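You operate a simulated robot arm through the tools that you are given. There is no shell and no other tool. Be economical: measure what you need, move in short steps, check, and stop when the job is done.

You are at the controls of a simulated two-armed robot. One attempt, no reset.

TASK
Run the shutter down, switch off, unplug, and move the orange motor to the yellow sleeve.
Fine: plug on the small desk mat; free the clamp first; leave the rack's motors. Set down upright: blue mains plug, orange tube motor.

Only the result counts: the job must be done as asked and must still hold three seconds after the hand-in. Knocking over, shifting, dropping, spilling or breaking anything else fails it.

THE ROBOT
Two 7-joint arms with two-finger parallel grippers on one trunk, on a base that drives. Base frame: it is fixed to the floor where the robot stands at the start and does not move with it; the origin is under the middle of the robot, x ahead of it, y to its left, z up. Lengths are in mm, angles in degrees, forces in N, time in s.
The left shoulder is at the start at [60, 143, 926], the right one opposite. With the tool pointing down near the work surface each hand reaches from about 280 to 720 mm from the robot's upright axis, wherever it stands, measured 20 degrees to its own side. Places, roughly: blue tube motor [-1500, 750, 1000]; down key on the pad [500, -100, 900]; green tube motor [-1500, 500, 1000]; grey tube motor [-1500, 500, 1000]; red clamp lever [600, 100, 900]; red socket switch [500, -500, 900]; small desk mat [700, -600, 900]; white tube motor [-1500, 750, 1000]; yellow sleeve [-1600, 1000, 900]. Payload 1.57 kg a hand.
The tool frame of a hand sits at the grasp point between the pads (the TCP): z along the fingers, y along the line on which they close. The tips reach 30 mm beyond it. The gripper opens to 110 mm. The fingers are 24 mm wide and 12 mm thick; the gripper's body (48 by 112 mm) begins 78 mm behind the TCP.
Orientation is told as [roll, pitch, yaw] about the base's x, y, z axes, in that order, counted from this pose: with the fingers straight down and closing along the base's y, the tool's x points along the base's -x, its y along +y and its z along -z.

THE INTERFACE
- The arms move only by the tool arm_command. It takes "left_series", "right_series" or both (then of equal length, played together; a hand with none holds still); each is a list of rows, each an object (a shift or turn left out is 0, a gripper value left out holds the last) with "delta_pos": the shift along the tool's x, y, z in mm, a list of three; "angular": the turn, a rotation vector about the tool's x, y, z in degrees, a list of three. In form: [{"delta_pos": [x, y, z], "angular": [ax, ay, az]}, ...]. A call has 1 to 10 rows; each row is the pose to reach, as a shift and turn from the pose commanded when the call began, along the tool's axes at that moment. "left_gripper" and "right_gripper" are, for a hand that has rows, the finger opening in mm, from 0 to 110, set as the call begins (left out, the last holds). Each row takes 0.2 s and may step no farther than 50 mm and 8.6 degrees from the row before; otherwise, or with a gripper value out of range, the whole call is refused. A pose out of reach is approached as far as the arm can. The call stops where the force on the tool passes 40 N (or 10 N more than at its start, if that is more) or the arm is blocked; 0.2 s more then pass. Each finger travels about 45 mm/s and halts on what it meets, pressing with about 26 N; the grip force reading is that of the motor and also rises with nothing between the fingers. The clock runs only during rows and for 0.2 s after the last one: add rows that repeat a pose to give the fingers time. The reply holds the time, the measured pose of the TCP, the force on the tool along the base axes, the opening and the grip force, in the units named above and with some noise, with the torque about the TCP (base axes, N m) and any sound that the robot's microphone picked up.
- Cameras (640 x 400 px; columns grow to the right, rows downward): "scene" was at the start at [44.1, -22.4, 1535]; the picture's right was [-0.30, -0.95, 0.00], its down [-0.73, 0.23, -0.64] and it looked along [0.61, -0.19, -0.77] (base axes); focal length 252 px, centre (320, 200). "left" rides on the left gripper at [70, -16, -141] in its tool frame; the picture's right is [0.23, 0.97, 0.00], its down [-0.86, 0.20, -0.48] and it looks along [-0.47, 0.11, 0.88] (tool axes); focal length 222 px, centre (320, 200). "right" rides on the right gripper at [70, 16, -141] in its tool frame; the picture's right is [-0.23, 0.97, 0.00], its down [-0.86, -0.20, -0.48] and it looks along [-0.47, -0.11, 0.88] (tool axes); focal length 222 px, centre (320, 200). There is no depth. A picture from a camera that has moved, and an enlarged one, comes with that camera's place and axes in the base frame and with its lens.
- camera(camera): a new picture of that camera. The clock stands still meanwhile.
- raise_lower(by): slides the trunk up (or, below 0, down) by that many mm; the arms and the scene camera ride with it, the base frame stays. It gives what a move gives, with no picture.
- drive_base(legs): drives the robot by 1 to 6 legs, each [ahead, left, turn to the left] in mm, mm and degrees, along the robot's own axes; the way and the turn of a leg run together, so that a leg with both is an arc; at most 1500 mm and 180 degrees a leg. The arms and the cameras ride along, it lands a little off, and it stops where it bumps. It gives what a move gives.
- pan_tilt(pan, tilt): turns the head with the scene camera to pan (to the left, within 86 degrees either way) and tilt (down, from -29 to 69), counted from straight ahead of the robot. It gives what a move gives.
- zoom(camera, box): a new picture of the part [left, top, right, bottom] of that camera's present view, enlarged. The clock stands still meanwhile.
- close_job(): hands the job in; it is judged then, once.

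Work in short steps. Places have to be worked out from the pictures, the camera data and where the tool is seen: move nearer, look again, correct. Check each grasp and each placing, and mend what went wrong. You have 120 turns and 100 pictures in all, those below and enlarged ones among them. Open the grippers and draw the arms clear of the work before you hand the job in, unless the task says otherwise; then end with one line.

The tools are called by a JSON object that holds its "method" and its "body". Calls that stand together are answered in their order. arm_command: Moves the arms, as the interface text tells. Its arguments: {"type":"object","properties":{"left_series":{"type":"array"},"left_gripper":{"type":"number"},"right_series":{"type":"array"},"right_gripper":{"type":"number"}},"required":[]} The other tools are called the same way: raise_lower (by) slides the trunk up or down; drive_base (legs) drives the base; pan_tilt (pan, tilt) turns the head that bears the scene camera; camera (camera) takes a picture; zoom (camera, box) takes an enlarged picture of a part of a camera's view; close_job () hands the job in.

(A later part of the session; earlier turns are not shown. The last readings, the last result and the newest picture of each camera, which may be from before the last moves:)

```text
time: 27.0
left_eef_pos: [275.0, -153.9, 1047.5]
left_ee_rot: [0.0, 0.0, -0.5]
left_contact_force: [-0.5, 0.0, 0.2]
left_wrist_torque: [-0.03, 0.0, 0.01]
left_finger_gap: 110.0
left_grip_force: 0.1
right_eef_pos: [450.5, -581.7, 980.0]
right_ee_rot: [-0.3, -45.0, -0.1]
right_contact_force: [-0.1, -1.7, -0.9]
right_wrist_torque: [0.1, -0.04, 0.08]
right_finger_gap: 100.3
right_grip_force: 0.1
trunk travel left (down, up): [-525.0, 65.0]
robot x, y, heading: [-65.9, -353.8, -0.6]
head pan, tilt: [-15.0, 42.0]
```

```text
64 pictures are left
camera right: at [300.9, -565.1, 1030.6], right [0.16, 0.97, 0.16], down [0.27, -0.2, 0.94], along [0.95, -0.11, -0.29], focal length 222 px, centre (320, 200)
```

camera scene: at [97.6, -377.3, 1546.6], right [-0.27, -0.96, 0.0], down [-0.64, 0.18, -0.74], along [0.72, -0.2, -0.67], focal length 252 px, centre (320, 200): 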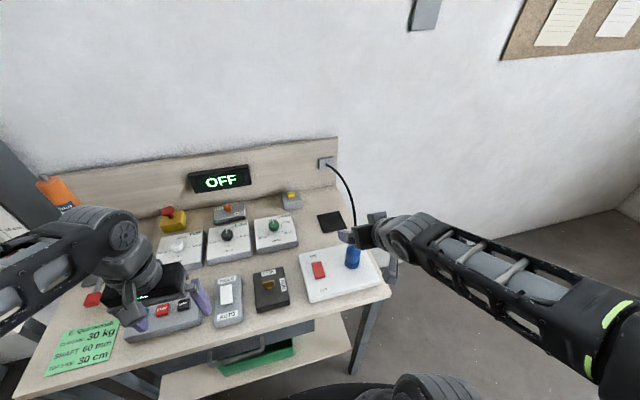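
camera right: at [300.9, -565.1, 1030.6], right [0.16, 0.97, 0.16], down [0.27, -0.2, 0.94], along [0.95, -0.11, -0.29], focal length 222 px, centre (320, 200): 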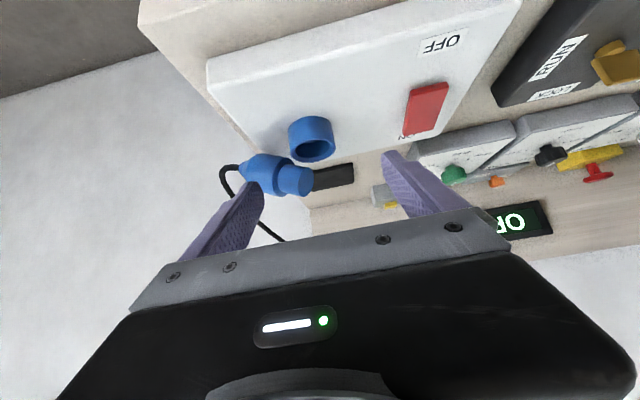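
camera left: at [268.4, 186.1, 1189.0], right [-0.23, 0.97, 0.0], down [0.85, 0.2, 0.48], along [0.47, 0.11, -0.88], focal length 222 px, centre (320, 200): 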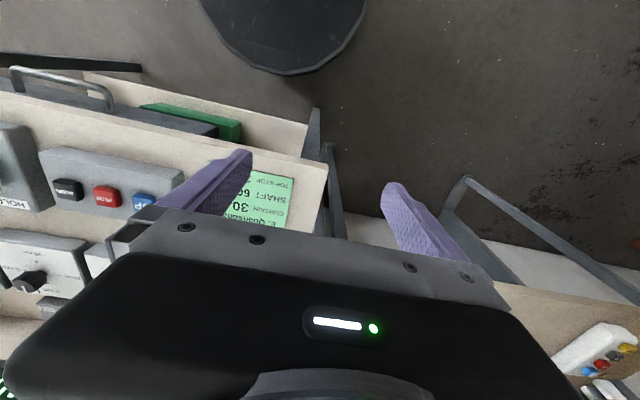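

The plug appears to have come out of its socket and is tipped. I look from the scene camera right away.

{"method": "zoom", "body": {"camera": "scene", "box": [270, 140, 430, 310]}}

{"method": "zoom", "body": {"camera": "right", "box": [180, 90, 420, 260]}}

```text
2.35 times, centred on (350, 225) of scene
camera zoom: at [-11.5, -376.7, 1546.4], right [-0.27, -0.96, 0.0], down [-0.65, 0.18, -0.74], along [0.72, -0.2, -0.67], focal length 592 px, centre (249, 141)
```

zoom: 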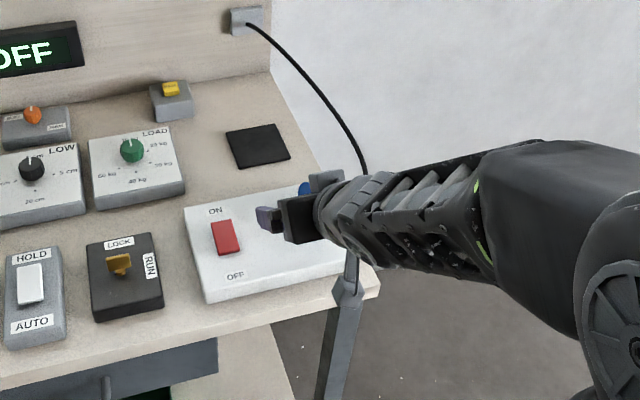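

```text
2.35 times, centred on (300, 175) of right
camera zoom: at [300.9, -565.1, 1030.6], right [0.16, 0.97, 0.16], down [0.27, -0.2, 0.94], along [0.95, -0.11, -0.29], focal length 523 px, centre (367, 259)
```

zoom: 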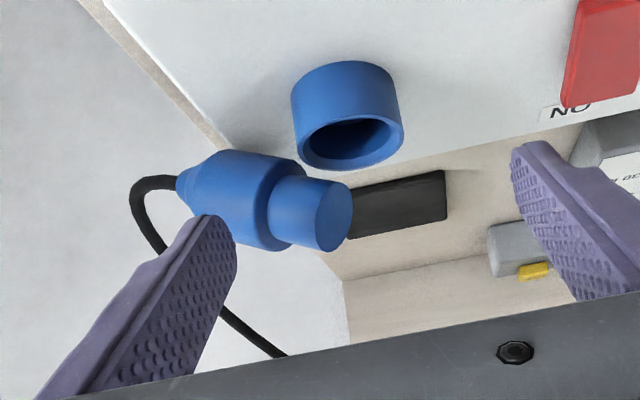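

The plug hangs sideways from its cable by the right finger. I wait one still step to see whether it is settled.

{"method": "arm_command", "body": {"right_series": [{"delta_pos": [0, 0, 0]}, {"delta_pos": [0, 0, 0]}]}}

{"method": "camera", "body": {"camera": "right"}}

{"method": "camera", "body": {"camera": "scene"}}

```text
time: 27.6
left_eef_pos: [274.5, -155.3, 1048.8]
left_ee_rot: [0.0, 0.0, -0.5]
left_contact_force: [-0.1, 0.8, 0.0]
left_wrist_torque: [-0.01, -0.02, -0.07]
left_finger_gap: 110.0
left_grip_force: 0.1
right_eef_pos: [448.4, -585.4, 979.4]
right_ee_rot: [-0.3, -44.8, -0.1]
right_contact_force: [0.0, -0.7, -0.5]
right_wrist_torque: [-0.03, -0.01, -0.03]
right_finger_gap: 100.0
right_grip_force: 0.0
trunk travel left (down, up): [-525.0, 65.0]
robot x, y, heading: [-66.1, -352.9, -0.3]
head pan, tilt: [-15.0, 42.0]
```

```text
61 pictures are left
camera right: at [299.2, -566.4, 1030.7], right [0.17, 0.97, 0.16], down [0.27, -0.2, 0.94], along [0.95, -0.12, -0.29], focal length 222 px, centre (320, 200)
```

right: 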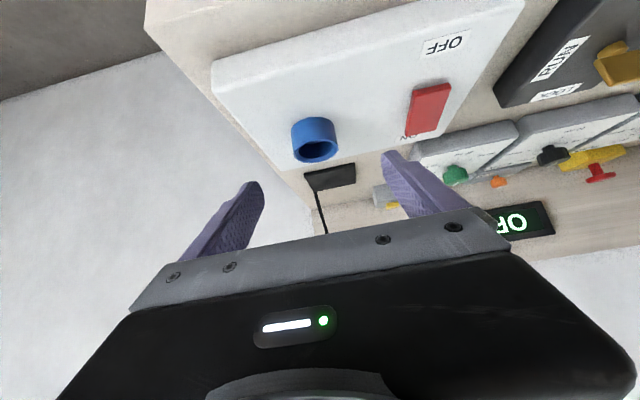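

```text
60 pictures are left
camera scene: at [-13.8, -376.5, 1546.6], right [-0.27, -0.96, 0.0], down [-0.64, 0.18, -0.74], along [0.72, -0.2, -0.67], focal length 252 px, centre (320, 200)
```

scene: 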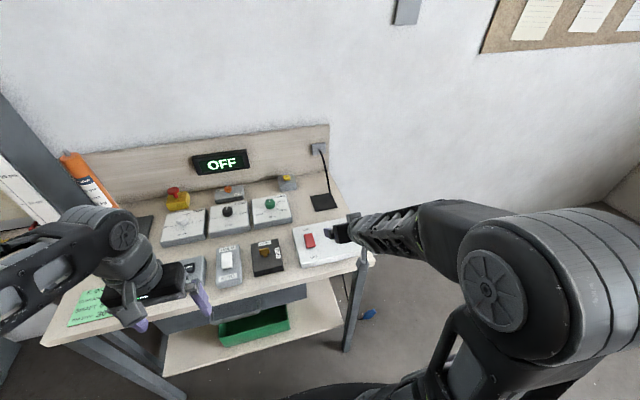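

The plug fell off the bench edge and hangs by its cable at the right side. I withdraw the hand and look for it.

{"method": "arm_command", "body": {"right_series": [{"delta_pos": [0, 0, -40]}, {"delta_pos": [0, 0, -80]}, {"delta_pos": [0, 0, -110]}]}}

{"method": "pan_tilt", "body": {"pan": -30, "tilt": 50}}

{"method": "camera", "body": {"camera": "scene"}}

```text
time: 28.4
left_eef_pos: [274.5, -155.1, 1047.9]
left_ee_rot: [0.0, -0.2, -0.5]
left_contact_force: [0.2, 0.2, 0.6]
left_wrist_torque: [0.01, 0.01, 0.03]
left_finger_gap: 109.8
left_grip_force: 0.2
right_eef_pos: [370.0, -583.7, 1059.2]
right_ee_rot: [-0.3, -44.9, -0.4]
right_contact_force: [0.0, 0.3, -0.2]
right_wrist_torque: [0.02, -0.02, 0.04]
right_finger_gap: 99.9
right_grip_force: 0.1
trunk travel left (down, up): [-525.0, 65.0]
robot x, y, heading: [-64.2, -359.3, -0.6]
head pan, tilt: [-15.0, 42.0]
```

```text
time: 29.2
left_eef_pos: [274.8, -155.7, 1047.9]
left_ee_rot: [0.0, -0.1, -0.6]
left_contact_force: [-0.3, -0.7, -0.1]
left_wrist_torque: [0.01, -0.03, 0.05]
left_finger_gap: 110.1
left_grip_force: 0.0
right_eef_pos: [371.0, -583.4, 1058.9]
right_ee_rot: [-0.5, -44.9, -0.2]
right_contact_force: [0.4, 0.9, -0.8]
right_wrist_torque: [0.01, 0.01, -0.01]
right_finger_gap: 100.1
right_grip_force: 0.1
trunk travel left (down, up): [-525.0, 65.0]
robot x, y, heading: [-65.2, -357.1, -0.4]
head pan, tilt: [-30.0, 50.0]
```

```text
59 pictures are left
camera scene: at [-27.9, -393.2, 1535.4], right [-0.51, -0.86, 0.0], down [-0.66, 0.39, -0.64], along [0.55, -0.33, -0.77], focal length 252 px, centre (320, 200)
```

scene: 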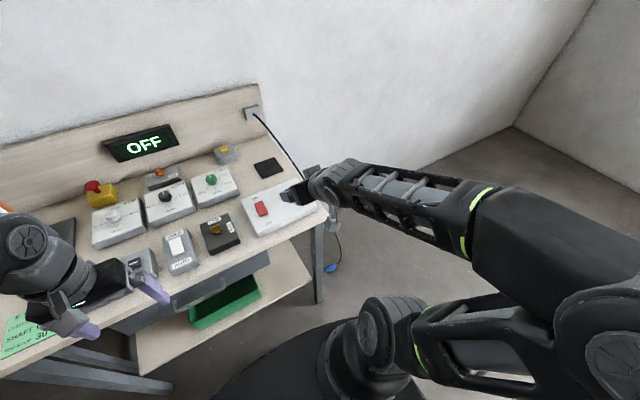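

{"method": "zoom", "body": {"camera": "scene", "box": [230, 90, 390, 290]}}

```text
2.00 times, centred on (310, 190) of scene
camera zoom: at [-27.9, -393.2, 1535.4], right [-0.51, -0.86, 0.0], down [-0.66, 0.39, -0.64], along [0.55, -0.33, -0.77], focal length 503 px, centre (340, 220)
```

zoom: 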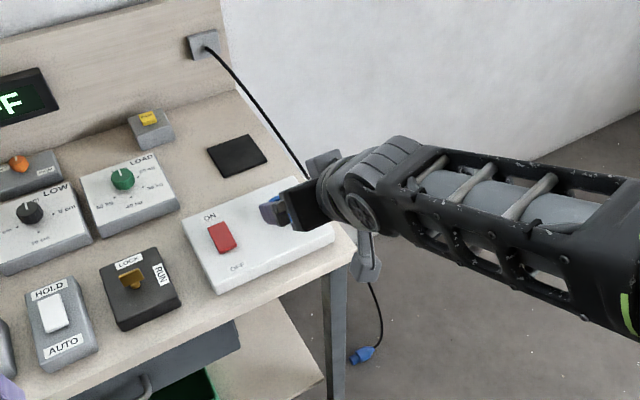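

I check the right-hand camera view to see whether the cable drapes over the wrist.

{"method": "camera", "body": {"camera": "right"}}

{"method": "zoom", "body": {"camera": "scene", "box": [285, 150, 365, 290]}}

```text
57 pictures are left
camera right: at [221.5, -564.9, 1109.9], right [0.17, 0.97, 0.16], down [0.27, -0.2, 0.94], along [0.95, -0.12, -0.29], focal length 222 px, centre (320, 200)
```

right: 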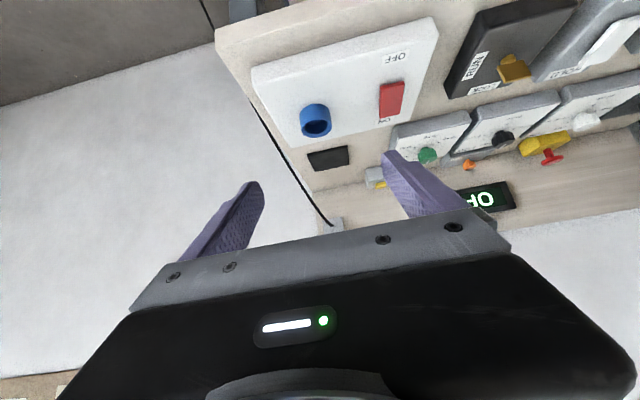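

```text
2.86 times, centred on (325, 220) of scene
camera zoom: at [-27.9, -393.2, 1535.4], right [-0.51, -0.86, 0.0], down [-0.66, 0.39, -0.64], along [0.55, -0.33, -0.77], focal length 719 px, centre (306, 143)
```

zoom: 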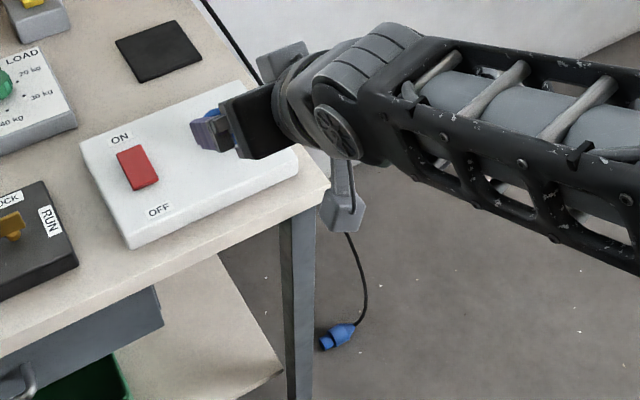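

The plug lies on the floor to the right of the bench, roughly (547, -814, 20), cable running over the bench edge. I drive right so I can see and reach it.

{"method": "drive_base", "body": {"legs": [[0, -300, 0]]}}

{"method": "arm_command", "body": {"right_series": [{"delta_pos": [0, 0, -10], "angular": [0, 8, 0]}, {"delta_pos": [0, 0, -20], "angular": [0, 16, 0]}, {"delta_pos": [0, 0, -30], "angular": [0, 24, 0]}, {"delta_pos": [0, 0, -30], "angular": [0, 32, 0]}, {"delta_pos": [0, 0, -30], "angular": [0, 40, 0]}, {"delta_pos": [0, 0, -30], "angular": [0, 45, 0]}]}}

{"method": "pan_tilt", "body": {"pan": -10, "tilt": 62}}

{"method": "camera", "body": {"camera": "scene"}}

{"method": "camera", "body": {"camera": "right"}}

```text
time: 31.3
left_eef_pos: [272.4, -466.5, 1047.4]
left_ee_rot: [0.0, -0.1, -0.8]
left_contact_force: [0.3, -0.7, 0.2]
left_wrist_torque: [0.03, 0.01, 0.01]
left_finger_gap: 110.1
left_grip_force: 0.0
right_eef_pos: [366.3, -895.3, 1058.6]
right_ee_rot: [-0.3, -44.9, -0.6]
right_contact_force: [0.3, -0.1, 0.0]
right_wrist_torque: [-0.02, -0.03, 0.02]
right_finger_gap: 99.9
right_grip_force: 0.1
trunk travel left (down, up): [-525.0, 65.0]
robot x, y, heading: [-67.0, -664.0, -0.8]
head pan, tilt: [-30.0, 50.0]
```

```text
time: 32.7
left_eef_pos: [271.8, -466.3, 1047.4]
left_ee_rot: [0.1, -0.1, -0.8]
left_contact_force: [0.4, -0.1, -0.6]
left_wrist_torque: [-0.03, 0.0, -0.01]
left_finger_gap: 110.2
left_grip_force: 0.2
right_eef_pos: [346.6, -894.5, 1081.7]
right_ee_rot: [-0.4, 0.1, -0.8]
right_contact_force: [-0.6, 0.3, 0.4]
right_wrist_torque: [-0.01, 0.03, 0.01]
right_finger_gap: 100.0
right_grip_force: 0.0
trunk travel left (down, up): [-525.0, 65.0]
robot x, y, heading: [-68.5, -663.7, -0.9]
head pan, tilt: [-30.0, 50.0]
```

```text
time: 33.5
left_eef_pos: [272.7, -465.3, 1047.7]
left_ee_rot: [-0.1, -0.3, -0.8]
left_contact_force: [0.6, 0.2, -0.1]
left_wrist_torque: [0.02, -0.03, 0.03]
left_finger_gap: 109.8
left_grip_force: 0.0
right_eef_pos: [346.8, -895.2, 1079.7]
right_ee_rot: [-0.4, 0.2, -0.9]
right_contact_force: [-0.2, -0.5, 0.2]
right_wrist_torque: [0.02, -0.01, -0.03]
right_finger_gap: 100.3
right_grip_force: 0.0
trunk travel left (down, up): [-525.0, 65.0]
robot x, y, heading: [-69.8, -660.3, -0.8]
head pan, tilt: [-10.0, 62.0]
```

```text
55 pictures are left
camera scene: at [-34.3, -675.8, 1520.5], right [-0.19, -0.98, 0.0], down [-0.87, 0.17, -0.47], along [0.46, -0.09, -0.88], focal length 252 px, centre (320, 200)
```

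scene: 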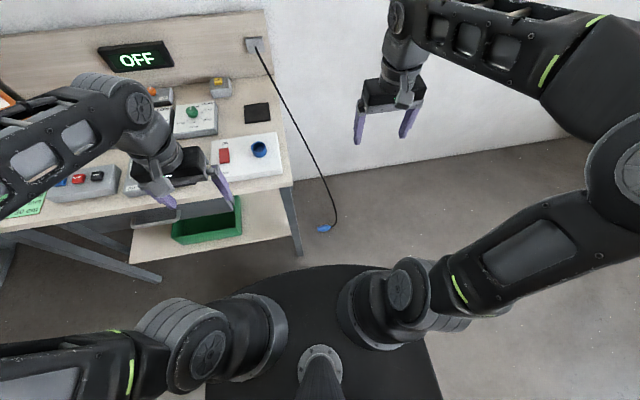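

```text
54 pictures are left
camera right: at [276.0, -876.4, 1222.2], right [0.24, 0.97, -0.01], down [0.85, -0.21, 0.48], along [0.46, -0.12, -0.88], focal length 222 px, centre (320, 200)
```

right: 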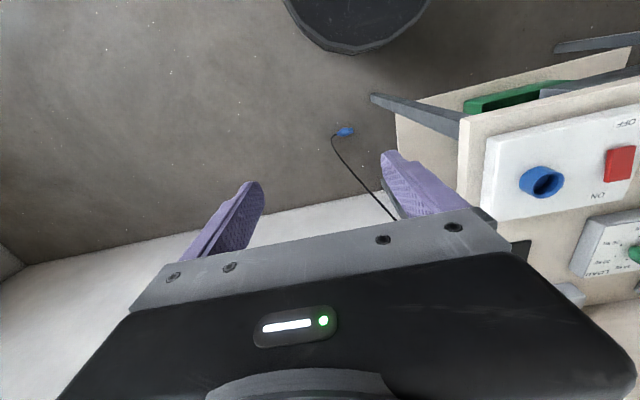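

Both cameras agree: plug on the floor at about (542, -811, 22), pins toward +y. I tuck the left hand back, then lower the trunk to reach it.

{"method": "arm_command", "body": {"left_series": [{"delta_pos": [40, 25, 0]}, {"delta_pos": [80, 50, 0]}, {"delta_pos": [120, 80, 0]}, {"delta_pos": [120, 80, 0]}], "right_series": [{"delta_pos": [-30, 0, 0]}, {"delta_pos": [-60, 0, 0]}, {"delta_pos": [-90, 0, 0]}, {"delta_pos": [-100, 0, 0]}]}}

{"method": "raise_lower", "body": {"by": -250}}

{"method": "camera", "body": {"camera": "scene"}}

```text
time: 34.5
left_eef_pos: [154.0, -383.3, 1048.5]
left_ee_rot: [-0.1, 0.0, -0.8]
left_contact_force: [0.3, -0.2, -0.1]
left_wrist_torque: [0.0, 0.04, -0.01]
left_finger_gap: 109.7
left_grip_force: 0.2
right_eef_pos: [447.4, -894.7, 1079.3]
right_ee_rot: [-0.3, 0.2, -0.8]
right_contact_force: [0.6, 0.1, 0.1]
right_wrist_torque: [-0.03, 0.01, -0.04]
right_finger_gap: 100.1
right_grip_force: 0.0
trunk travel left (down, up): [-525.0, 65.0]
robot x, y, heading: [-69.1, -665.4, -0.6]
head pan, tilt: [-10.0, 62.0]
```

```text
time: 37.1
left_eef_pos: [153.4, -384.4, 799.2]
left_ee_rot: [0.1, 0.0, -0.7]
left_contact_force: [0.8, 0.5, -0.2]
left_wrist_torque: [0.04, 0.01, 0.03]
left_finger_gap: 110.0
left_grip_force: 0.1
right_eef_pos: [446.6, -895.5, 829.1]
right_ee_rot: [-0.3, 0.1, -0.7]
right_contact_force: [0.4, 0.5, -0.2]
right_wrist_torque: [-0.02, -0.01, 0.0]
right_finger_gap: 100.0
right_grip_force: 0.0
trunk travel left (down, up): [-275.0, 315.0]
robot x, y, heading: [-70.2, -664.0, -0.4]
head pan, tilt: [-10.0, 62.0]
```

```text
53 pictures are left
camera scene: at [-34.4, -675.8, 1270.5], right [-0.19, -0.98, 0.0], down [-0.87, 0.17, -0.47], along [0.46, -0.09, -0.88], focal length 252 px, centre (320, 200)
```

scene: 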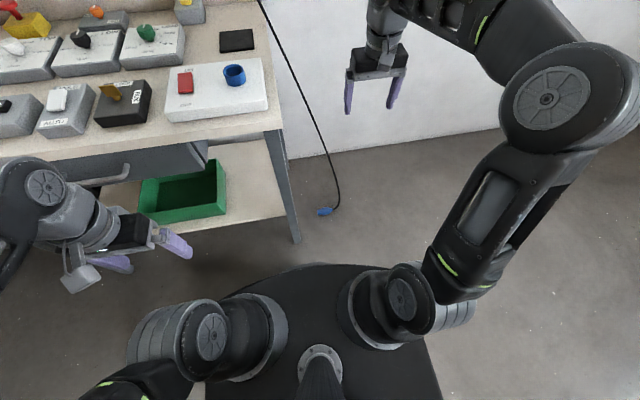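

Clear on both sides. I lower another 220 mm, and turn the right hand by -90° yaw.

{"method": "raise_lower", "body": {"by": -220}}

{"method": "arm_command", "body": {"right_series": [{"delta_pos": [0, 0, 10], "angular": [0, 0, 8.5]}, {"delta_pos": [0, 0, 20], "angular": [0, 0, 17]}, {"delta_pos": [0, 0, 30], "angular": [0, 0, 25.5]}, {"delta_pos": [0, 0, 40], "angular": [0, 0, 34]}, {"delta_pos": [0, 0, 50], "angular": [0, 0, 42.5]}, {"delta_pos": [0, 0, 60], "angular": [0, 0, 51]}, {"delta_pos": [0, 0, 70], "angular": [0, 0, 59.5]}, {"delta_pos": [0, 0, 80], "angular": [0, 0, 68]}, {"delta_pos": [0, 0, 90], "angular": [0, 0, 76.5]}, {"delta_pos": [0, 0, 100], "angular": [0, 0, 85]}]}}

{"method": "camera", "body": {"camera": "right"}}

```text
time: 39.4
left_eef_pos: [154.3, -384.8, 579.7]
left_ee_rot: [0.0, -0.1, -0.8]
left_contact_force: [-0.2, -0.3, -1.0]
left_wrist_torque: [-0.02, -0.03, 0.02]
left_finger_gap: 109.8
left_grip_force: 0.0
right_eef_pos: [445.8, -894.8, 609.9]
right_ee_rot: [-0.3, 0.2, -0.8]
right_contact_force: [-0.3, -0.7, -0.5]
right_wrist_torque: [0.04, -0.02, 0.01]
right_finger_gap: 100.2
right_grip_force: 0.0
trunk travel left (down, up): [-55.0, 535.0]
robot x, y, heading: [-67.4, -667.0, -1.0]
head pan, tilt: [-10.0, 62.0]
```

```text
time: 41.6
left_eef_pos: [154.3, -384.7, 579.8]
left_ee_rot: [0.0, -0.1, -0.8]
left_contact_force: [0.1, 0.0, 0.0]
left_wrist_torque: [0.03, 0.0, -0.04]
left_finger_gap: 110.1
left_grip_force: 0.0
right_eef_pos: [445.6, -894.4, 510.3]
right_ee_rot: [-0.1, -0.2, -85.9]
right_contact_force: [0.1, 0.4, 0.4]
right_wrist_torque: [0.01, 0.0, -0.01]
right_finger_gap: 100.4
right_grip_force: 0.1
trunk travel left (down, up): [-55.0, 535.0]
robot x, y, heading: [-65.7, -667.1, -1.1]
head pan, tilt: [-10.0, 62.0]
```

```text
52 pictures are left
camera right: at [456.8, -823.3, 651.7], right [0.99, -0.16, 0.0], down [-0.14, -0.86, 0.48], along [-0.08, -0.48, -0.88], focal length 222 px, centre (320, 200)
```

right: 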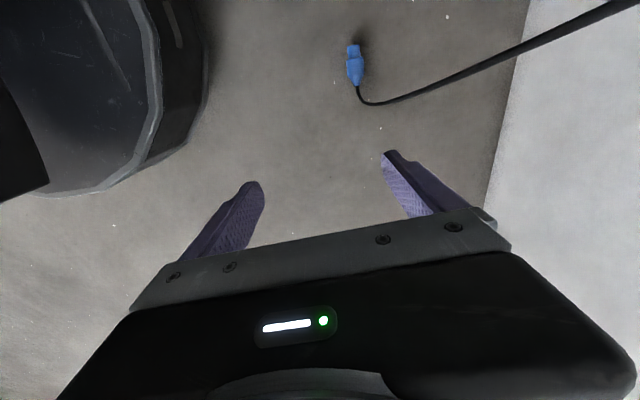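

Plug body centre at about (544, -820), pins pointing +y, cable end looping to +x. I tilt the hand 30° (fingers leaning +y) and lower it above the plug with a 70 mm opening.

{"method": "arm_command", "body": {"right_series": [{"delta_pos": [1, 14, 44], "angular": [0, 5, 0]}, {"delta_pos": [2, 28, 88], "angular": [0, 10, 0]}, {"delta_pos": [3, 42, 132], "angular": [0, 15, 0]}, {"delta_pos": [4, 56, 176], "angular": [0, 20, 0]}, {"delta_pos": [5, 70, 220], "angular": [0, 25, 0]}, {"delta_pos": [6, 84, 264], "angular": [0, 30, 0]}, {"delta_pos": [7, 99, 300], "angular": [0, 30, 0]}], "right_gripper": 72}}

{"method": "camera", "body": {"camera": "right"}}

{"method": "camera", "body": {"camera": "scene"}}

```text
time: 43.2
left_eef_pos: [154.1, -383.7, 578.8]
left_ee_rot: [0.0, -0.1, -0.7]
left_contact_force: [0.5, -0.1, 0.2]
left_wrist_torque: [0.01, -0.05, -0.05]
left_finger_gap: 109.9
left_grip_force: 0.0
right_eef_pos: [542.6, -883.5, 210.4]
right_ee_rot: [-0.1, 29.8, -86.0]
right_contact_force: [0.1, 0.5, 0.1]
right_wrist_torque: [-0.01, -0.04, 0.0]
right_finger_gap: 72.0
right_grip_force: 0.0
trunk travel left (down, up): [-55.0, 535.0]
robot x, y, heading: [-67.6, -663.6, -0.7]
head pan, tilt: [-10.0, 62.0]
```

```text
51 pictures are left
camera right: at [559.8, -891.2, 367.0], right [0.99, -0.13, -0.11], down [-0.13, -0.99, -0.01], along [-0.11, 0.02, -0.99], focal length 222 px, centre (320, 200)
```

right: 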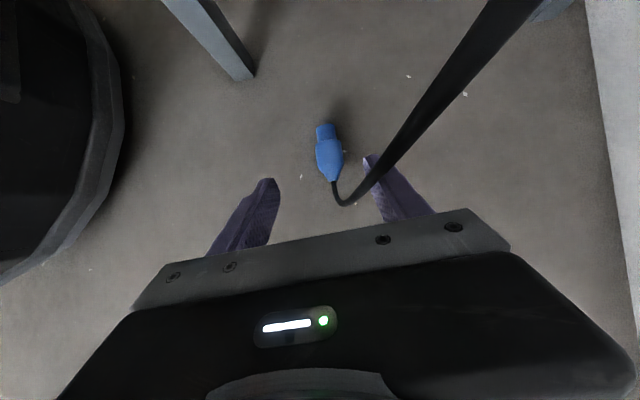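

```text
50 pictures are left
camera scene: at [-34.5, -675.7, 1050.6], right [-0.19, -0.98, 0.0], down [-0.87, 0.17, -0.47], along [0.46, -0.09, -0.88], focal length 252 px, centre (320, 200)
```

scene: 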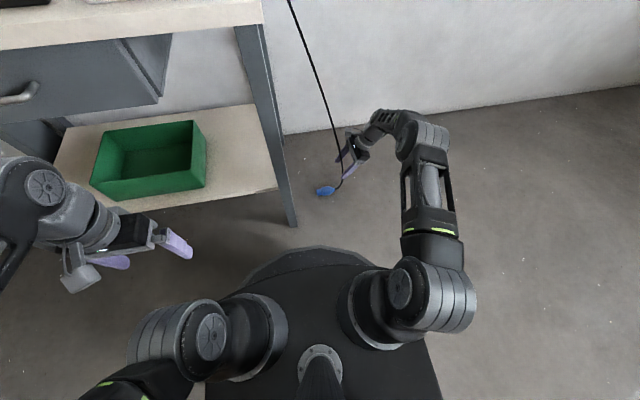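

The cable rises just outside the +x finger; narrowing the opening to 64 mm. Plug refined to (544, -820). I go about two-thirds of the way and look.

{"method": "arm_command", "body": {"right_series": [{"delta_pos": [-16, 3, 0]}, {"delta_pos": [-33, 6, 35]}, {"delta_pos": [-33, 6, 80]}, {"delta_pos": [-33, 6, 125]}], "right_gripper": 64}}

{"method": "camera", "body": {"camera": "right"}}

```text
time: 44.2
left_eef_pos: [154.1, -383.6, 579.0]
left_ee_rot: [0.1, -0.1, -0.8]
left_contact_force: [0.0, 0.8, 0.8]
left_wrist_torque: [-0.03, 0.0, -0.01]
left_finger_gap: 110.2
left_grip_force: 0.0
right_eef_pos: [542.8, -853.2, 97.7]
right_ee_rot: [-0.2, 29.9, -85.9]
right_contact_force: [-0.1, 1.0, 0.1]
right_wrist_torque: [0.0, -0.01, -0.01]
right_finger_gap: 64.0
right_grip_force: 0.1
right hand out of reach, approached as far as the arm can: row 4
trunk travel left (down, up): [-55.0, 535.0]
robot x, y, heading: [-66.7, -664.7, -0.9]
head pan, tilt: [-10.0, 62.0]
```

```text
49 pictures are left
camera right: at [560.2, -861.0, 255.6], right [0.99, -0.13, -0.12], down [-0.13, -0.99, -0.01], along [-0.11, 0.02, -0.99], focal length 222 px, centre (320, 200)
```

right: 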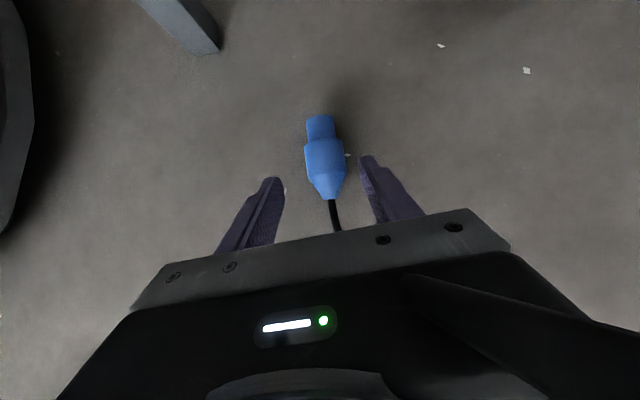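

Fingers straddle the plug's line nicely but the arm nears its reach. I lower the trunk 50 mm instead, which brings the hand down straight.

{"method": "raise_lower", "body": {"by": -50}}

{"method": "camera", "body": {"camera": "right"}}

```text
time: 45.2
left_eef_pos: [154.6, -384.7, 528.6]
left_ee_rot: [0.0, -0.1, -0.8]
left_contact_force: [0.0, -0.4, 0.2]
left_wrist_torque: [-0.02, 0.04, 0.0]
left_finger_gap: 110.2
left_grip_force: 0.1
right_eef_pos: [542.9, -852.2, 48.7]
right_ee_rot: [-0.3, 29.7, -85.9]
right_contact_force: [-0.2, 0.2, -0.9]
right_wrist_torque: [0.02, 0.03, -0.03]
right_finger_gap: 63.9
right_grip_force: 0.1
trunk travel left (down, up): [-5.0, 585.0]
robot x, y, heading: [-72.4, -665.3, -0.9]
head pan, tilt: [-10.0, 62.0]
```

```text
48 pictures are left
camera right: at [560.2, -860.9, 205.7], right [0.99, -0.13, -0.12], down [-0.13, -0.99, -0.01], along [-0.11, 0.02, -0.99], focal length 222 px, centre (320, 200)
```

right: 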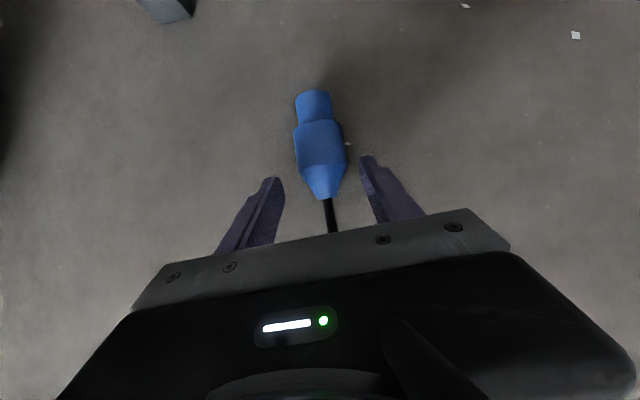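

Now I slide forward along the plug to its body centre and slightly down.

{"method": "arm_command", "body": {"right_series": [{"delta_pos": [11, 1, 12]}, {"delta_pos": [22, 2, 25]}]}}

{"method": "camera", "body": {"camera": "right"}}

```text
time: 45.8
left_eef_pos: [154.4, -384.2, 528.7]
left_ee_rot: [0.0, -0.1, -0.7]
left_contact_force: [0.0, -0.3, 0.2]
left_wrist_torque: [0.02, 0.01, -0.03]
left_finger_gap: 110.2
left_grip_force: 0.0
right_eef_pos: [541.0, -820.8, 38.1]
right_ee_rot: [-0.2, 29.6, -85.9]
right_contact_force: [0.6, 0.2, 0.4]
right_wrist_torque: [0.04, 0.06, -0.01]
right_finger_gap: 63.8
right_grip_force: 0.1
trunk travel left (down, up): [-5.0, 585.0]
robot x, y, heading: [-72.0, -665.8, -0.9]
head pan, tilt: [-10.0, 62.0]
```

```text
47 pictures are left
camera right: at [559.2, -829.1, 195.0], right [0.99, -0.13, -0.12], down [-0.13, -0.99, -0.01], along [-0.11, 0.02, -0.99], focal length 222 px, centre (320, 200)
```

right: 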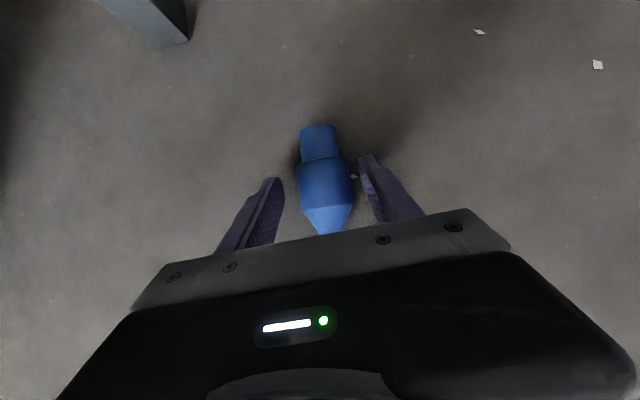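

The body sits between the pads. I close the gripper and wait.

{"method": "arm_command", "body": {"right_series": [{"delta_pos": [0, 2, 0]}, {"delta_pos": [0, 2, 0]}, {"delta_pos": [0, 2, 0]}, {"delta_pos": [0, 2, 0]}], "right_gripper": 0}}

{"method": "camera", "body": {"camera": "right"}}

```text
time: 46.8
left_eef_pos: [155.4, -383.3, 529.0]
left_ee_rot: [-0.1, 0.0, -0.8]
left_contact_force: [-0.2, 0.3, -0.4]
left_wrist_torque: [0.0, 0.0, 0.01]
left_finger_gap: 109.9
left_grip_force: 0.1
right_eef_pos: [542.4, -822.3, 38.1]
right_ee_rot: [-0.2, 29.6, -85.9]
right_contact_force: [0.2, -0.1, 1.4]
right_wrist_torque: [-0.02, -0.01, 0.0]
right_finger_gap: 40.1
right_grip_force: 26.1
trunk travel left (down, up): [-5.0, 585.0]
robot x, y, heading: [-66.2, -662.0, -0.9]
head pan, tilt: [-10.0, 62.0]
```

```text
46 pictures are left
camera right: at [560.4, -829.1, 195.3], right [0.99, -0.13, -0.12], down [-0.13, -0.99, -0.01], along [-0.11, 0.02, -0.99], focal length 222 px, centre (320, 200)
```

right: 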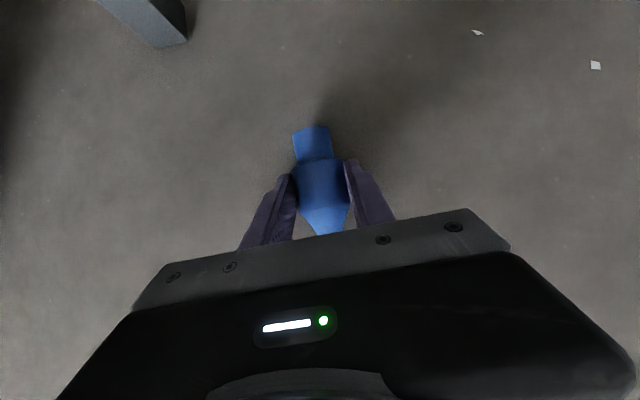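

Held (gap 40 mm, 26 N). I raise the trunk 120 mm to lift the plug and check.

{"method": "raise_lower", "body": {"by": 120}}

{"method": "camera", "body": {"camera": "right"}}

{"method": "camera", "body": {"camera": "scene"}}

```text
time: 48.3
left_eef_pos: [154.4, -384.9, 649.5]
left_ee_rot: [0.1, -0.1, -0.8]
left_contact_force: [0.1, 0.6, -0.1]
left_wrist_torque: [-0.03, -0.01, -0.03]
left_finger_gap: 110.0
left_grip_force: 0.0
right_eef_pos: [541.8, -821.3, 157.8]
right_ee_rot: [-0.1, 29.7, -86.0]
right_contact_force: [-0.5, 0.4, 0.5]
right_wrist_torque: [0.0, 0.0, 0.02]
right_finger_gap: 0.0
right_grip_force: 21.4
trunk travel left (down, up): [-125.0, 465.0]
robot x, y, heading: [-68.6, -664.0, -0.8]
head pan, tilt: [-10.0, 62.0]
```

```text
45 pictures are left
camera right: at [560.4, -829.1, 315.3], right [0.99, -0.13, -0.12], down [-0.13, -0.99, -0.01], along [-0.11, 0.02, -0.99], focal length 222 px, centre (320, 200)
```

right: 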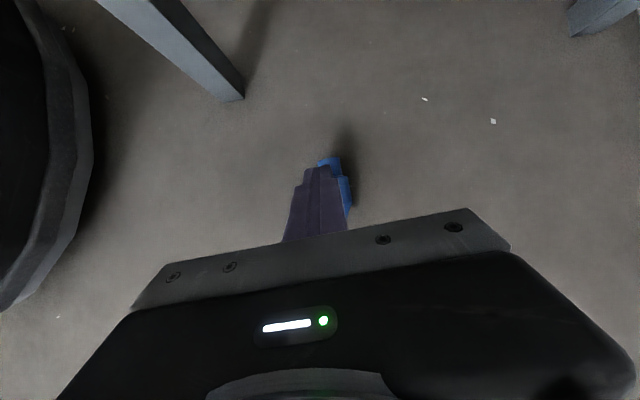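

```text
44 pictures are left
camera scene: at [-34.3, -675.8, 1120.4], right [-0.19, -0.98, 0.0], down [-0.87, 0.17, -0.47], along [0.46, -0.09, -0.88], focal length 252 px, centre (320, 200)
```

scene: 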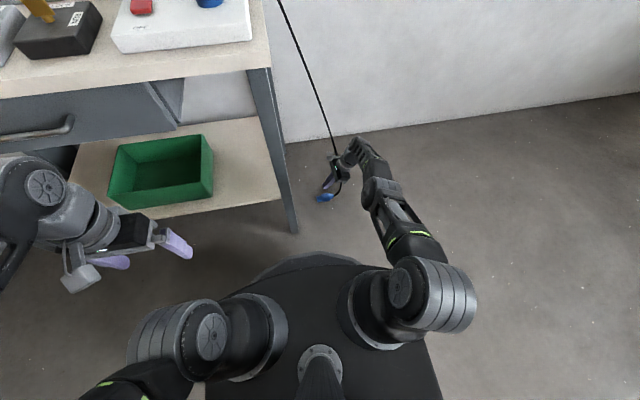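

The plug slipped out (gap 0). I look close at where it lies now.

{"method": "zoom", "body": {"camera": "scene", "box": [290, 120, 390, 220]}}

{"method": "arm_command", "body": {"right_series": [{"delta_pos": [-10, 0, -10]}, {"delta_pos": [-30, 0, -17]}, {"delta_pos": [-50, 0, -29]}], "right_gripper": 70}}

{"method": "camera", "body": {"camera": "right"}}

```text
4.00 times, centred on (340, 170) of scene
camera zoom: at [-34.3, -675.8, 1120.4], right [-0.19, -0.98, 0.0], down [-0.87, 0.17, -0.47], along [0.46, -0.09, -0.88], focal length 1006 px, centre (240, 320)
```

zoom: 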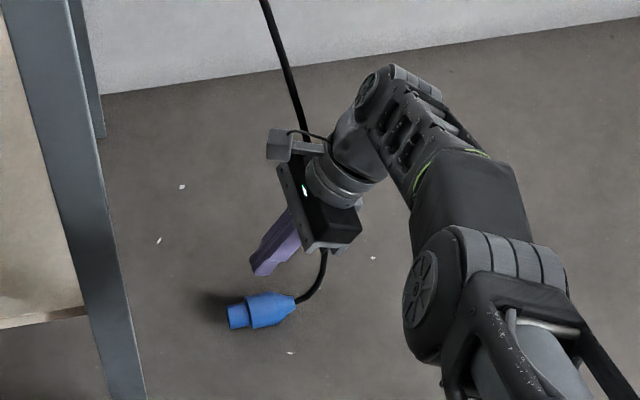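

```text
time: 49.1
left_eef_pos: [155.2, -383.9, 648.9]
left_ee_rot: [0.0, 0.0, -0.7]
left_contact_force: [0.3, -0.3, -0.7]
left_wrist_torque: [-0.06, 0.02, 0.0]
left_finger_gap: 110.2
left_grip_force: 0.0
right_eef_pos: [535.0, -878.9, 163.1]
right_ee_rot: [-0.2, 29.6, -85.7]
right_contact_force: [-0.3, 0.2, -0.8]
right_wrist_torque: [0.03, 0.01, -0.01]
right_finger_gap: 67.9
right_grip_force: 0.1
right hand out of reach, approached as far as the arm can: row 2, 3
trunk travel left (down, up): [-125.0, 465.0]
robot x, y, heading: [-70.3, -667.4, -0.9]
head pan, tilt: [-10.0, 62.0]
```

```text
42 pictures are left
camera right: at [552.6, -886.4, 321.2], right [0.99, -0.12, -0.12], down [-0.13, -0.99, -0.01], along [-0.11, 0.02, -0.99], focal length 222 px, centre (320, 200)
```

right: 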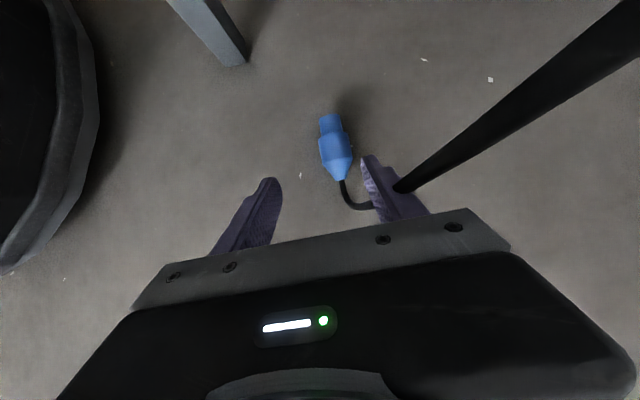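

The previous grip was near the fingertips. I'll shift the hand back 70 mm and drive 70 mm closer for more reach, then grasp deeper.

{"method": "arm_command", "body": {"right_series": [{"delta_pos": [0, -35, 0]}, {"delta_pos": [0, -70, 0]}]}}

{"method": "drive_base", "body": {"legs": [[70, 0, 0]]}}

{"method": "camera", "body": {"camera": "right"}}

```text
time: 49.7
left_eef_pos: [154.7, -383.8, 650.5]
left_ee_rot: [-0.1, -0.1, -0.8]
left_contact_force: [0.8, 0.1, -0.3]
left_wrist_torque: [0.02, 0.04, 0.0]
left_finger_gap: 110.1
left_grip_force: 0.0
right_eef_pos: [467.1, -885.0, 164.1]
right_ee_rot: [0.0, 29.7, -85.8]
right_contact_force: [-0.7, 0.4, 0.1]
right_wrist_torque: [-0.01, 0.01, 0.0]
right_finger_gap: 70.3
right_grip_force: 0.1
trunk travel left (down, up): [-125.0, 465.0]
robot x, y, heading: [-69.4, -665.3, -0.9]
head pan, tilt: [-10.0, 62.0]
```

```text
time: 50.7
left_eef_pos: [224.8, -385.4, 650.0]
left_ee_rot: [-0.1, -0.1, -0.8]
left_contact_force: [-0.2, -0.9, 0.0]
left_wrist_torque: [0.0, 0.0, -0.04]
left_finger_gap: 110.0
left_grip_force: 0.1
right_eef_pos: [537.0, -885.4, 165.8]
right_ee_rot: [-0.1, 29.7, -85.9]
right_contact_force: [-0.6, 0.2, 0.9]
right_wrist_torque: [0.01, -0.01, -0.03]
right_finger_gap: 70.2
right_grip_force: 0.0
trunk travel left (down, up): [-125.0, 465.0]
robot x, y, heading: [5.7, -667.3, -1.1]
head pan, tilt: [-10.0, 62.0]
```

```text
41 pictures are left
camera right: at [554.2, -893.3, 321.7], right [0.99, -0.13, -0.11], down [-0.13, -0.99, -0.01], along [-0.11, 0.02, -0.99], focal length 222 px, centre (320, 200)
```

right: 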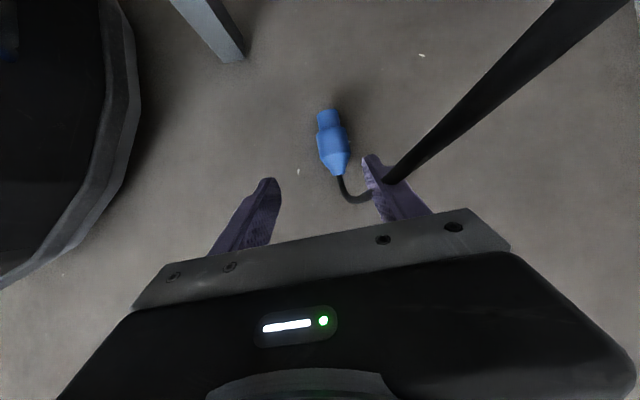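

Plug centre now (546.5, -818), axis matching my yaw. I move down to TCP (547, -826, 33) for a deeper grasp.

{"method": "arm_command", "body": {"right_series": [{"delta_pos": [-16, 14, 0]}, {"delta_pos": [-16, 14, 45]}, {"delta_pos": [-16, 14, 90]}, {"delta_pos": [-16, 14, 125]}, {"delta_pos": [-16, 14, 144]}], "right_gripper": 64}}

{"method": "camera", "body": {"camera": "right"}}

```text
time: 51.9
left_eef_pos: [226.0, -385.0, 650.1]
left_ee_rot: [0.0, -0.1, -0.7]
left_contact_force: [-0.4, -0.3, 1.0]
left_wrist_torque: [-0.05, -0.03, -0.01]
left_finger_gap: 109.8
left_grip_force: 0.0
right_eef_pos: [539.8, -832.8, 51.9]
right_ee_rot: [-0.2, 29.7, -85.9]
right_contact_force: [-0.2, 0.3, -0.4]
right_wrist_torque: [0.0, 0.0, -0.02]
right_finger_gap: 63.8
right_grip_force: 0.1
right hand out of reach, approached as far as the arm can: row 4, 5
trunk travel left (down, up): [-125.0, 465.0]
robot x, y, heading: [5.9, -667.8, -0.8]
head pan, tilt: [-10.0, 62.0]
```

```text
40 pictures are left
camera right: at [556.6, -841.3, 209.6], right [0.99, -0.13, -0.12], down [-0.13, -0.99, -0.01], along [-0.11, 0.02, -0.99], focal length 222 px, centre (320, 200)
```

right: 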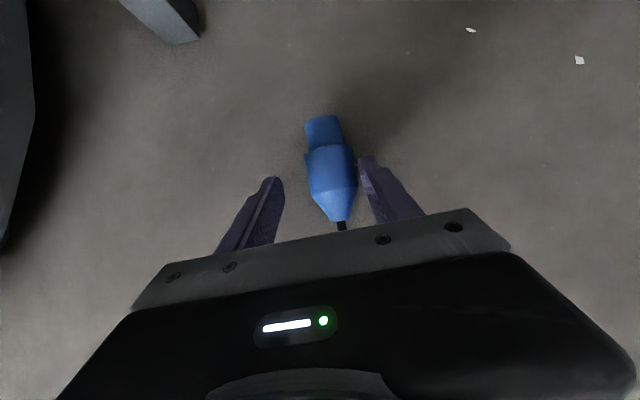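

Reach limit again in height. I raise the hand 60 mm with alignment fixed (+7 x) and then lower the trunk 80 mm instead.

{"method": "arm_command", "body": {"right_series": [{"delta_pos": [18, 7, -25]}, {"delta_pos": [36, 8, -50]}]}}

{"method": "raise_lower", "body": {"by": -72}}

{"method": "camera", "body": {"camera": "right"}}

```text
time: 52.5
left_eef_pos: [225.4, -384.2, 649.1]
left_ee_rot: [0.0, -0.1, -0.8]
left_contact_force: [0.8, -1.2, -0.6]
left_wrist_torque: [0.04, -0.01, 0.01]
left_finger_gap: 109.9
left_grip_force: 0.0
right_eef_pos: [546.9, -826.5, 114.0]
right_ee_rot: [-0.2, 29.8, -85.9]
right_contact_force: [0.3, -0.5, -0.4]
right_wrist_torque: [0.02, -0.01, 0.02]
right_finger_gap: 63.9
right_grip_force: 0.1
trunk travel left (down, up): [-125.0, 465.0]
robot x, y, heading: [2.8, -665.2, -0.9]
head pan, tilt: [-10.0, 62.0]
```

```text
time: 53.6
left_eef_pos: [224.5, -384.9, 576.8]
left_ee_rot: [-0.1, -0.1, -0.8]
left_contact_force: [-0.2, 0.2, -0.4]
left_wrist_torque: [0.0, 0.02, -0.01]
left_finger_gap: 110.0
left_grip_force: 0.0
right_eef_pos: [548.2, -826.1, 42.4]
right_ee_rot: [0.0, 29.7, -85.9]
right_contact_force: [0.0, -0.3, -0.3]
right_wrist_torque: [0.02, 0.03, 0.0]
right_finger_gap: 63.8
right_grip_force: 0.1
trunk travel left (down, up): [-53.0, 537.0]
robot x, y, heading: [0.4, -664.3, -0.8]
head pan, tilt: [-10.0, 62.0]
```

```text
39 pictures are left
camera right: at [564.3, -834.8, 200.3], right [0.99, -0.13, -0.11], down [-0.13, -0.99, -0.01], along [-0.11, 0.02, -0.99], focal length 222 px, centre (320, 200)
```

right: 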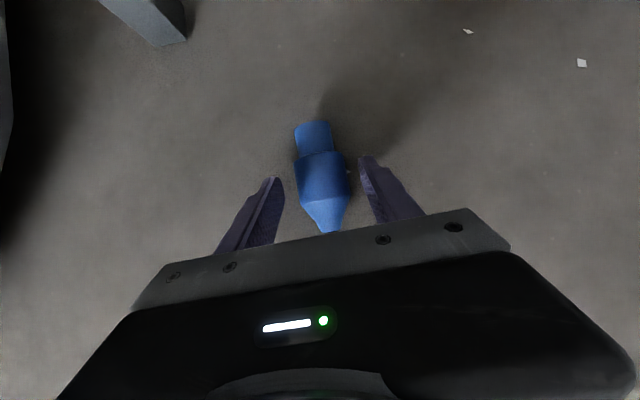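

Centred. I lower the trunk 10 mm more and close.

{"method": "raise_lower", "body": {"by": -10}}

{"method": "arm_command", "body": {"right_series": [{"delta_pos": [0, 0, 0]}, {"delta_pos": [0, 0, 0]}, {"delta_pos": [0, 0, 0]}, {"delta_pos": [0, 0, 0]}, {"delta_pos": [0, 0, 0]}], "right_gripper": 0}}

{"method": "raise_lower", "body": {"by": 15}}

{"method": "camera", "body": {"camera": "right"}}

```text
time: 54.2
left_eef_pos: [224.5, -386.1, 566.8]
left_ee_rot: [0.0, -0.2, -0.7]
left_contact_force: [-0.4, 0.2, 0.6]
left_wrist_torque: [0.03, 0.04, -0.01]
left_finger_gap: 110.1
left_grip_force: 0.1
right_eef_pos: [547.1, -827.7, 31.3]
right_ee_rot: [-0.3, 29.8, -85.9]
right_contact_force: [0.5, 0.2, -0.5]
right_wrist_torque: [-0.03, 0.03, 0.02]
right_finger_gap: 64.1
right_grip_force: 0.0
trunk travel left (down, up): [-43.0, 547.0]
robot x, y, heading: [3.7, -667.0, -1.1]
head pan, tilt: [-10.0, 62.0]
```

```text
time: 55.4
left_eef_pos: [225.0, -385.8, 567.0]
left_ee_rot: [0.0, 0.0, -0.8]
left_contact_force: [0.3, 0.1, -0.2]
left_wrist_torque: [-0.01, -0.01, 0.03]
left_finger_gap: 110.2
left_grip_force: 0.0
right_eef_pos: [546.7, -827.3, 33.0]
right_ee_rot: [-0.1, 29.7, -85.8]
right_contact_force: [-2.8, -0.2, 5.1]
right_wrist_torque: [0.05, 0.05, -0.02]
right_finger_gap: 38.8
right_grip_force: 26.3
trunk travel left (down, up): [-43.0, 547.0]
robot x, y, heading: [1.2, -666.0, -0.9]
head pan, tilt: [-10.0, 62.0]
```

```text
time: 56.0
left_eef_pos: [225.5, -385.6, 582.4]
left_ee_rot: [0.0, 0.0, -0.8]
left_contact_force: [-0.2, 0.4, 0.1]
left_wrist_torque: [-0.01, 0.01, 0.01]
left_finger_gap: 109.9
left_grip_force: 0.1
right_eef_pos: [547.3, -825.6, 48.0]
right_ee_rot: [-0.2, 29.7, -85.8]
right_contact_force: [0.3, -0.1, -0.4]
right_wrist_torque: [-0.01, 0.03, -0.03]
right_finger_gap: 40.1
right_grip_force: 25.6
trunk travel left (down, up): [-58.0, 532.0]
robot x, y, heading: [2.6, -667.4, -0.6]
head pan, tilt: [-10.0, 62.0]
```

```text
38 pictures are left
camera right: at [564.2, -834.8, 205.1], right [0.99, -0.13, -0.12], down [-0.13, -0.99, -0.01], along [-0.11, 0.02, -0.99], focal length 222 px, centre (320, 200)
```

right: 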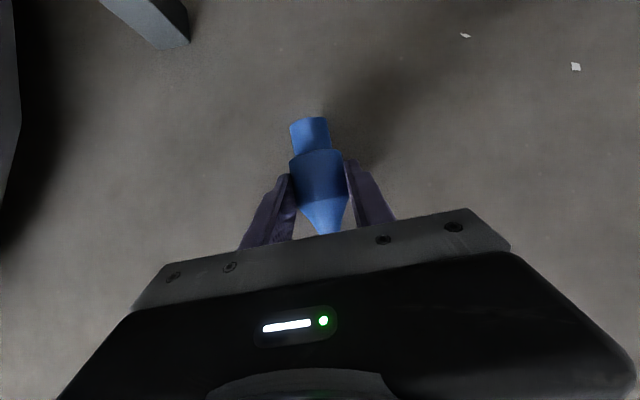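

The grip holds at 40 mm after 15 mm lift. I raise another 100 mm and check the gap.

{"method": "raise_lower", "body": {"by": 100}}

{"method": "camera", "body": {"camera": "right"}}

```text
time: 57.3
left_eef_pos: [226.0, -386.6, 682.8]
left_ee_rot: [0.0, -0.1, -0.8]
left_contact_force: [-0.3, -0.1, 0.4]
left_wrist_torque: [0.01, 0.0, 0.0]
left_finger_gap: 110.1
left_grip_force: 0.0
right_eef_pos: [546.4, -826.7, 146.4]
right_ee_rot: [-0.3, 29.7, -85.9]
right_contact_force: [0.1, 0.4, -1.2]
right_wrist_torque: [-0.04, 0.0, 0.0]
right_finger_gap: 40.1
right_grip_force: 26.1
trunk travel left (down, up): [-158.0, 432.0]
robot x, y, heading: [1.9, -665.4, -0.8]
head pan, tilt: [-10.0, 62.0]
```

```text
37 pictures are left
camera right: at [564.2, -834.8, 305.0], right [0.99, -0.13, -0.12], down [-0.13, -0.99, -0.01], along [-0.11, 0.02, -0.99], focal length 222 px, centre (320, 200)
```

right: 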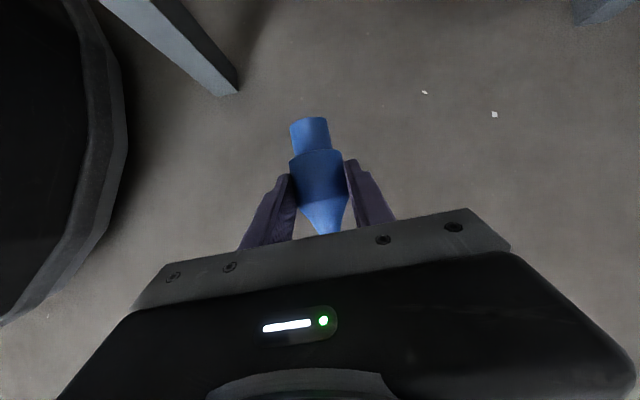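

The plug is securely lifted. I raise the trunk back near full height.

{"method": "raise_lower", "body": {"by": 410}}

{"method": "arm_command", "body": {"right_series": [{"delta_pos": [20, 0, -35]}, {"delta_pos": [40, 0, -69]}, {"delta_pos": [60, 0, -104]}, {"delta_pos": [80, 0, -138]}, {"delta_pos": [100, 0, -173]}, {"delta_pos": [120, 0, -208]}, {"delta_pos": [140, 0, -242]}, {"delta_pos": [160, 0, -277]}, {"delta_pos": [180, 0, -312]}, {"delta_pos": [200, 0, -346]}]}}

{"method": "camera", "body": {"camera": "scene"}}

```text
refused: 410 is not a number from -400 to 400
```

```text
time: 59.5
left_eef_pos: [225.7, -385.4, 682.7]
left_ee_rot: [0.0, -0.1, -0.8]
left_contact_force: [0.3, -0.2, -0.6]
left_wrist_torque: [0.01, -0.01, 0.0]
left_finger_gap: 110.2
left_grip_force: 0.1
right_eef_pos: [549.0, -824.4, 549.7]
right_ee_rot: [-0.2, 29.7, -86.0]
right_contact_force: [0.2, -0.7, -0.4]
right_wrist_torque: [0.01, 0.01, 0.01]
right_finger_gap: 40.4
right_grip_force: 25.8
trunk travel left (down, up): [-158.0, 432.0]
robot x, y, heading: [3.3, -666.8, -0.8]
head pan, tilt: [-10.0, 62.0]
```

```text
36 pictures are left
camera scene: at [36.9, -676.8, 1153.4], right [-0.19, -0.98, 0.0], down [-0.87, 0.17, -0.47], along [0.46, -0.09, -0.88], focal length 252 px, centre (320, 200)
```

scene: 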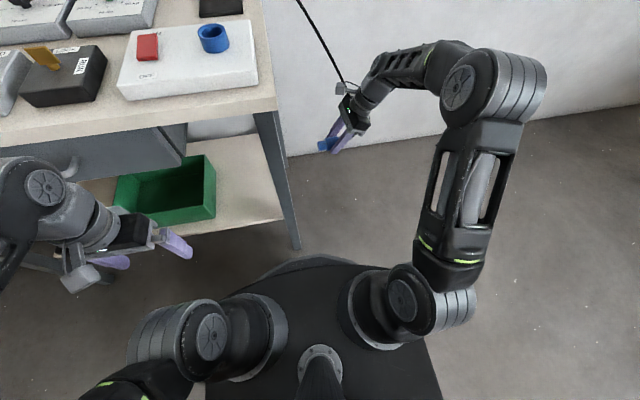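

Still held at z 550. Now the trunk goes up 400 mm.

{"method": "raise_lower", "body": {"by": 400}}

{"method": "pan_tilt", "body": {"pan": -15, "tilt": 50}}

{"method": "camera", "body": {"camera": "scene"}}

```text
time: 63.3
left_eef_pos: [226.1, -386.3, 1082.5]
left_ee_rot: [0.0, -0.1, -0.8]
left_contact_force: [-0.3, 0.1, 1.3]
left_wrist_torque: [-0.04, -0.03, 0.0]
left_finger_gap: 110.4
left_grip_force: 0.2
right_eef_pos: [548.9, -823.4, 947.5]
right_ee_rot: [-0.3, 29.7, -85.9]
right_contact_force: [0.0, -0.2, 0.0]
right_wrist_torque: [-0.04, -0.02, -0.03]
right_finger_gap: 40.2
right_grip_force: 25.9
trunk travel left (down, up): [-558.0, 32.0]
robot x, y, heading: [3.1, -664.1, -0.7]
head pan, tilt: [-10.0, 62.0]
```

```text
time: 64.1
left_eef_pos: [226.0, -386.3, 1082.8]
left_ee_rot: [0.0, 0.0, -0.7]
left_contact_force: [0.5, -0.2, 1.1]
left_wrist_torque: [0.0, -0.01, 0.01]
left_finger_gap: 110.2
left_grip_force: 0.1
right_eef_pos: [548.6, -823.5, 948.2]
right_ee_rot: [-0.2, 29.7, -85.9]
right_contact_force: [0.4, 0.1, -0.7]
right_wrist_torque: [0.02, -0.02, -0.05]
right_finger_gap: 39.7
right_grip_force: 26.0
trunk travel left (down, up): [-558.0, 32.0]
robot x, y, heading: [5.6, -668.1, -0.6]
head pan, tilt: [-15.0, 50.0]
```

```text
35 pictures are left
camera scene: at [47.7, -685.6, 1568.3], right [-0.27, -0.96, 0.0], down [-0.74, 0.21, -0.64], along [0.62, -0.17, -0.77], focal length 252 px, centre (320, 200)
```

scene: 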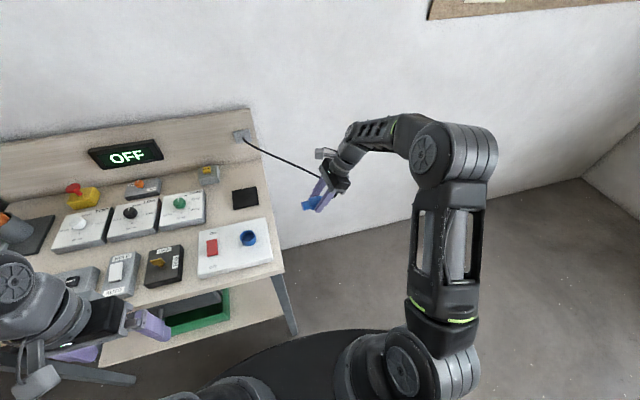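

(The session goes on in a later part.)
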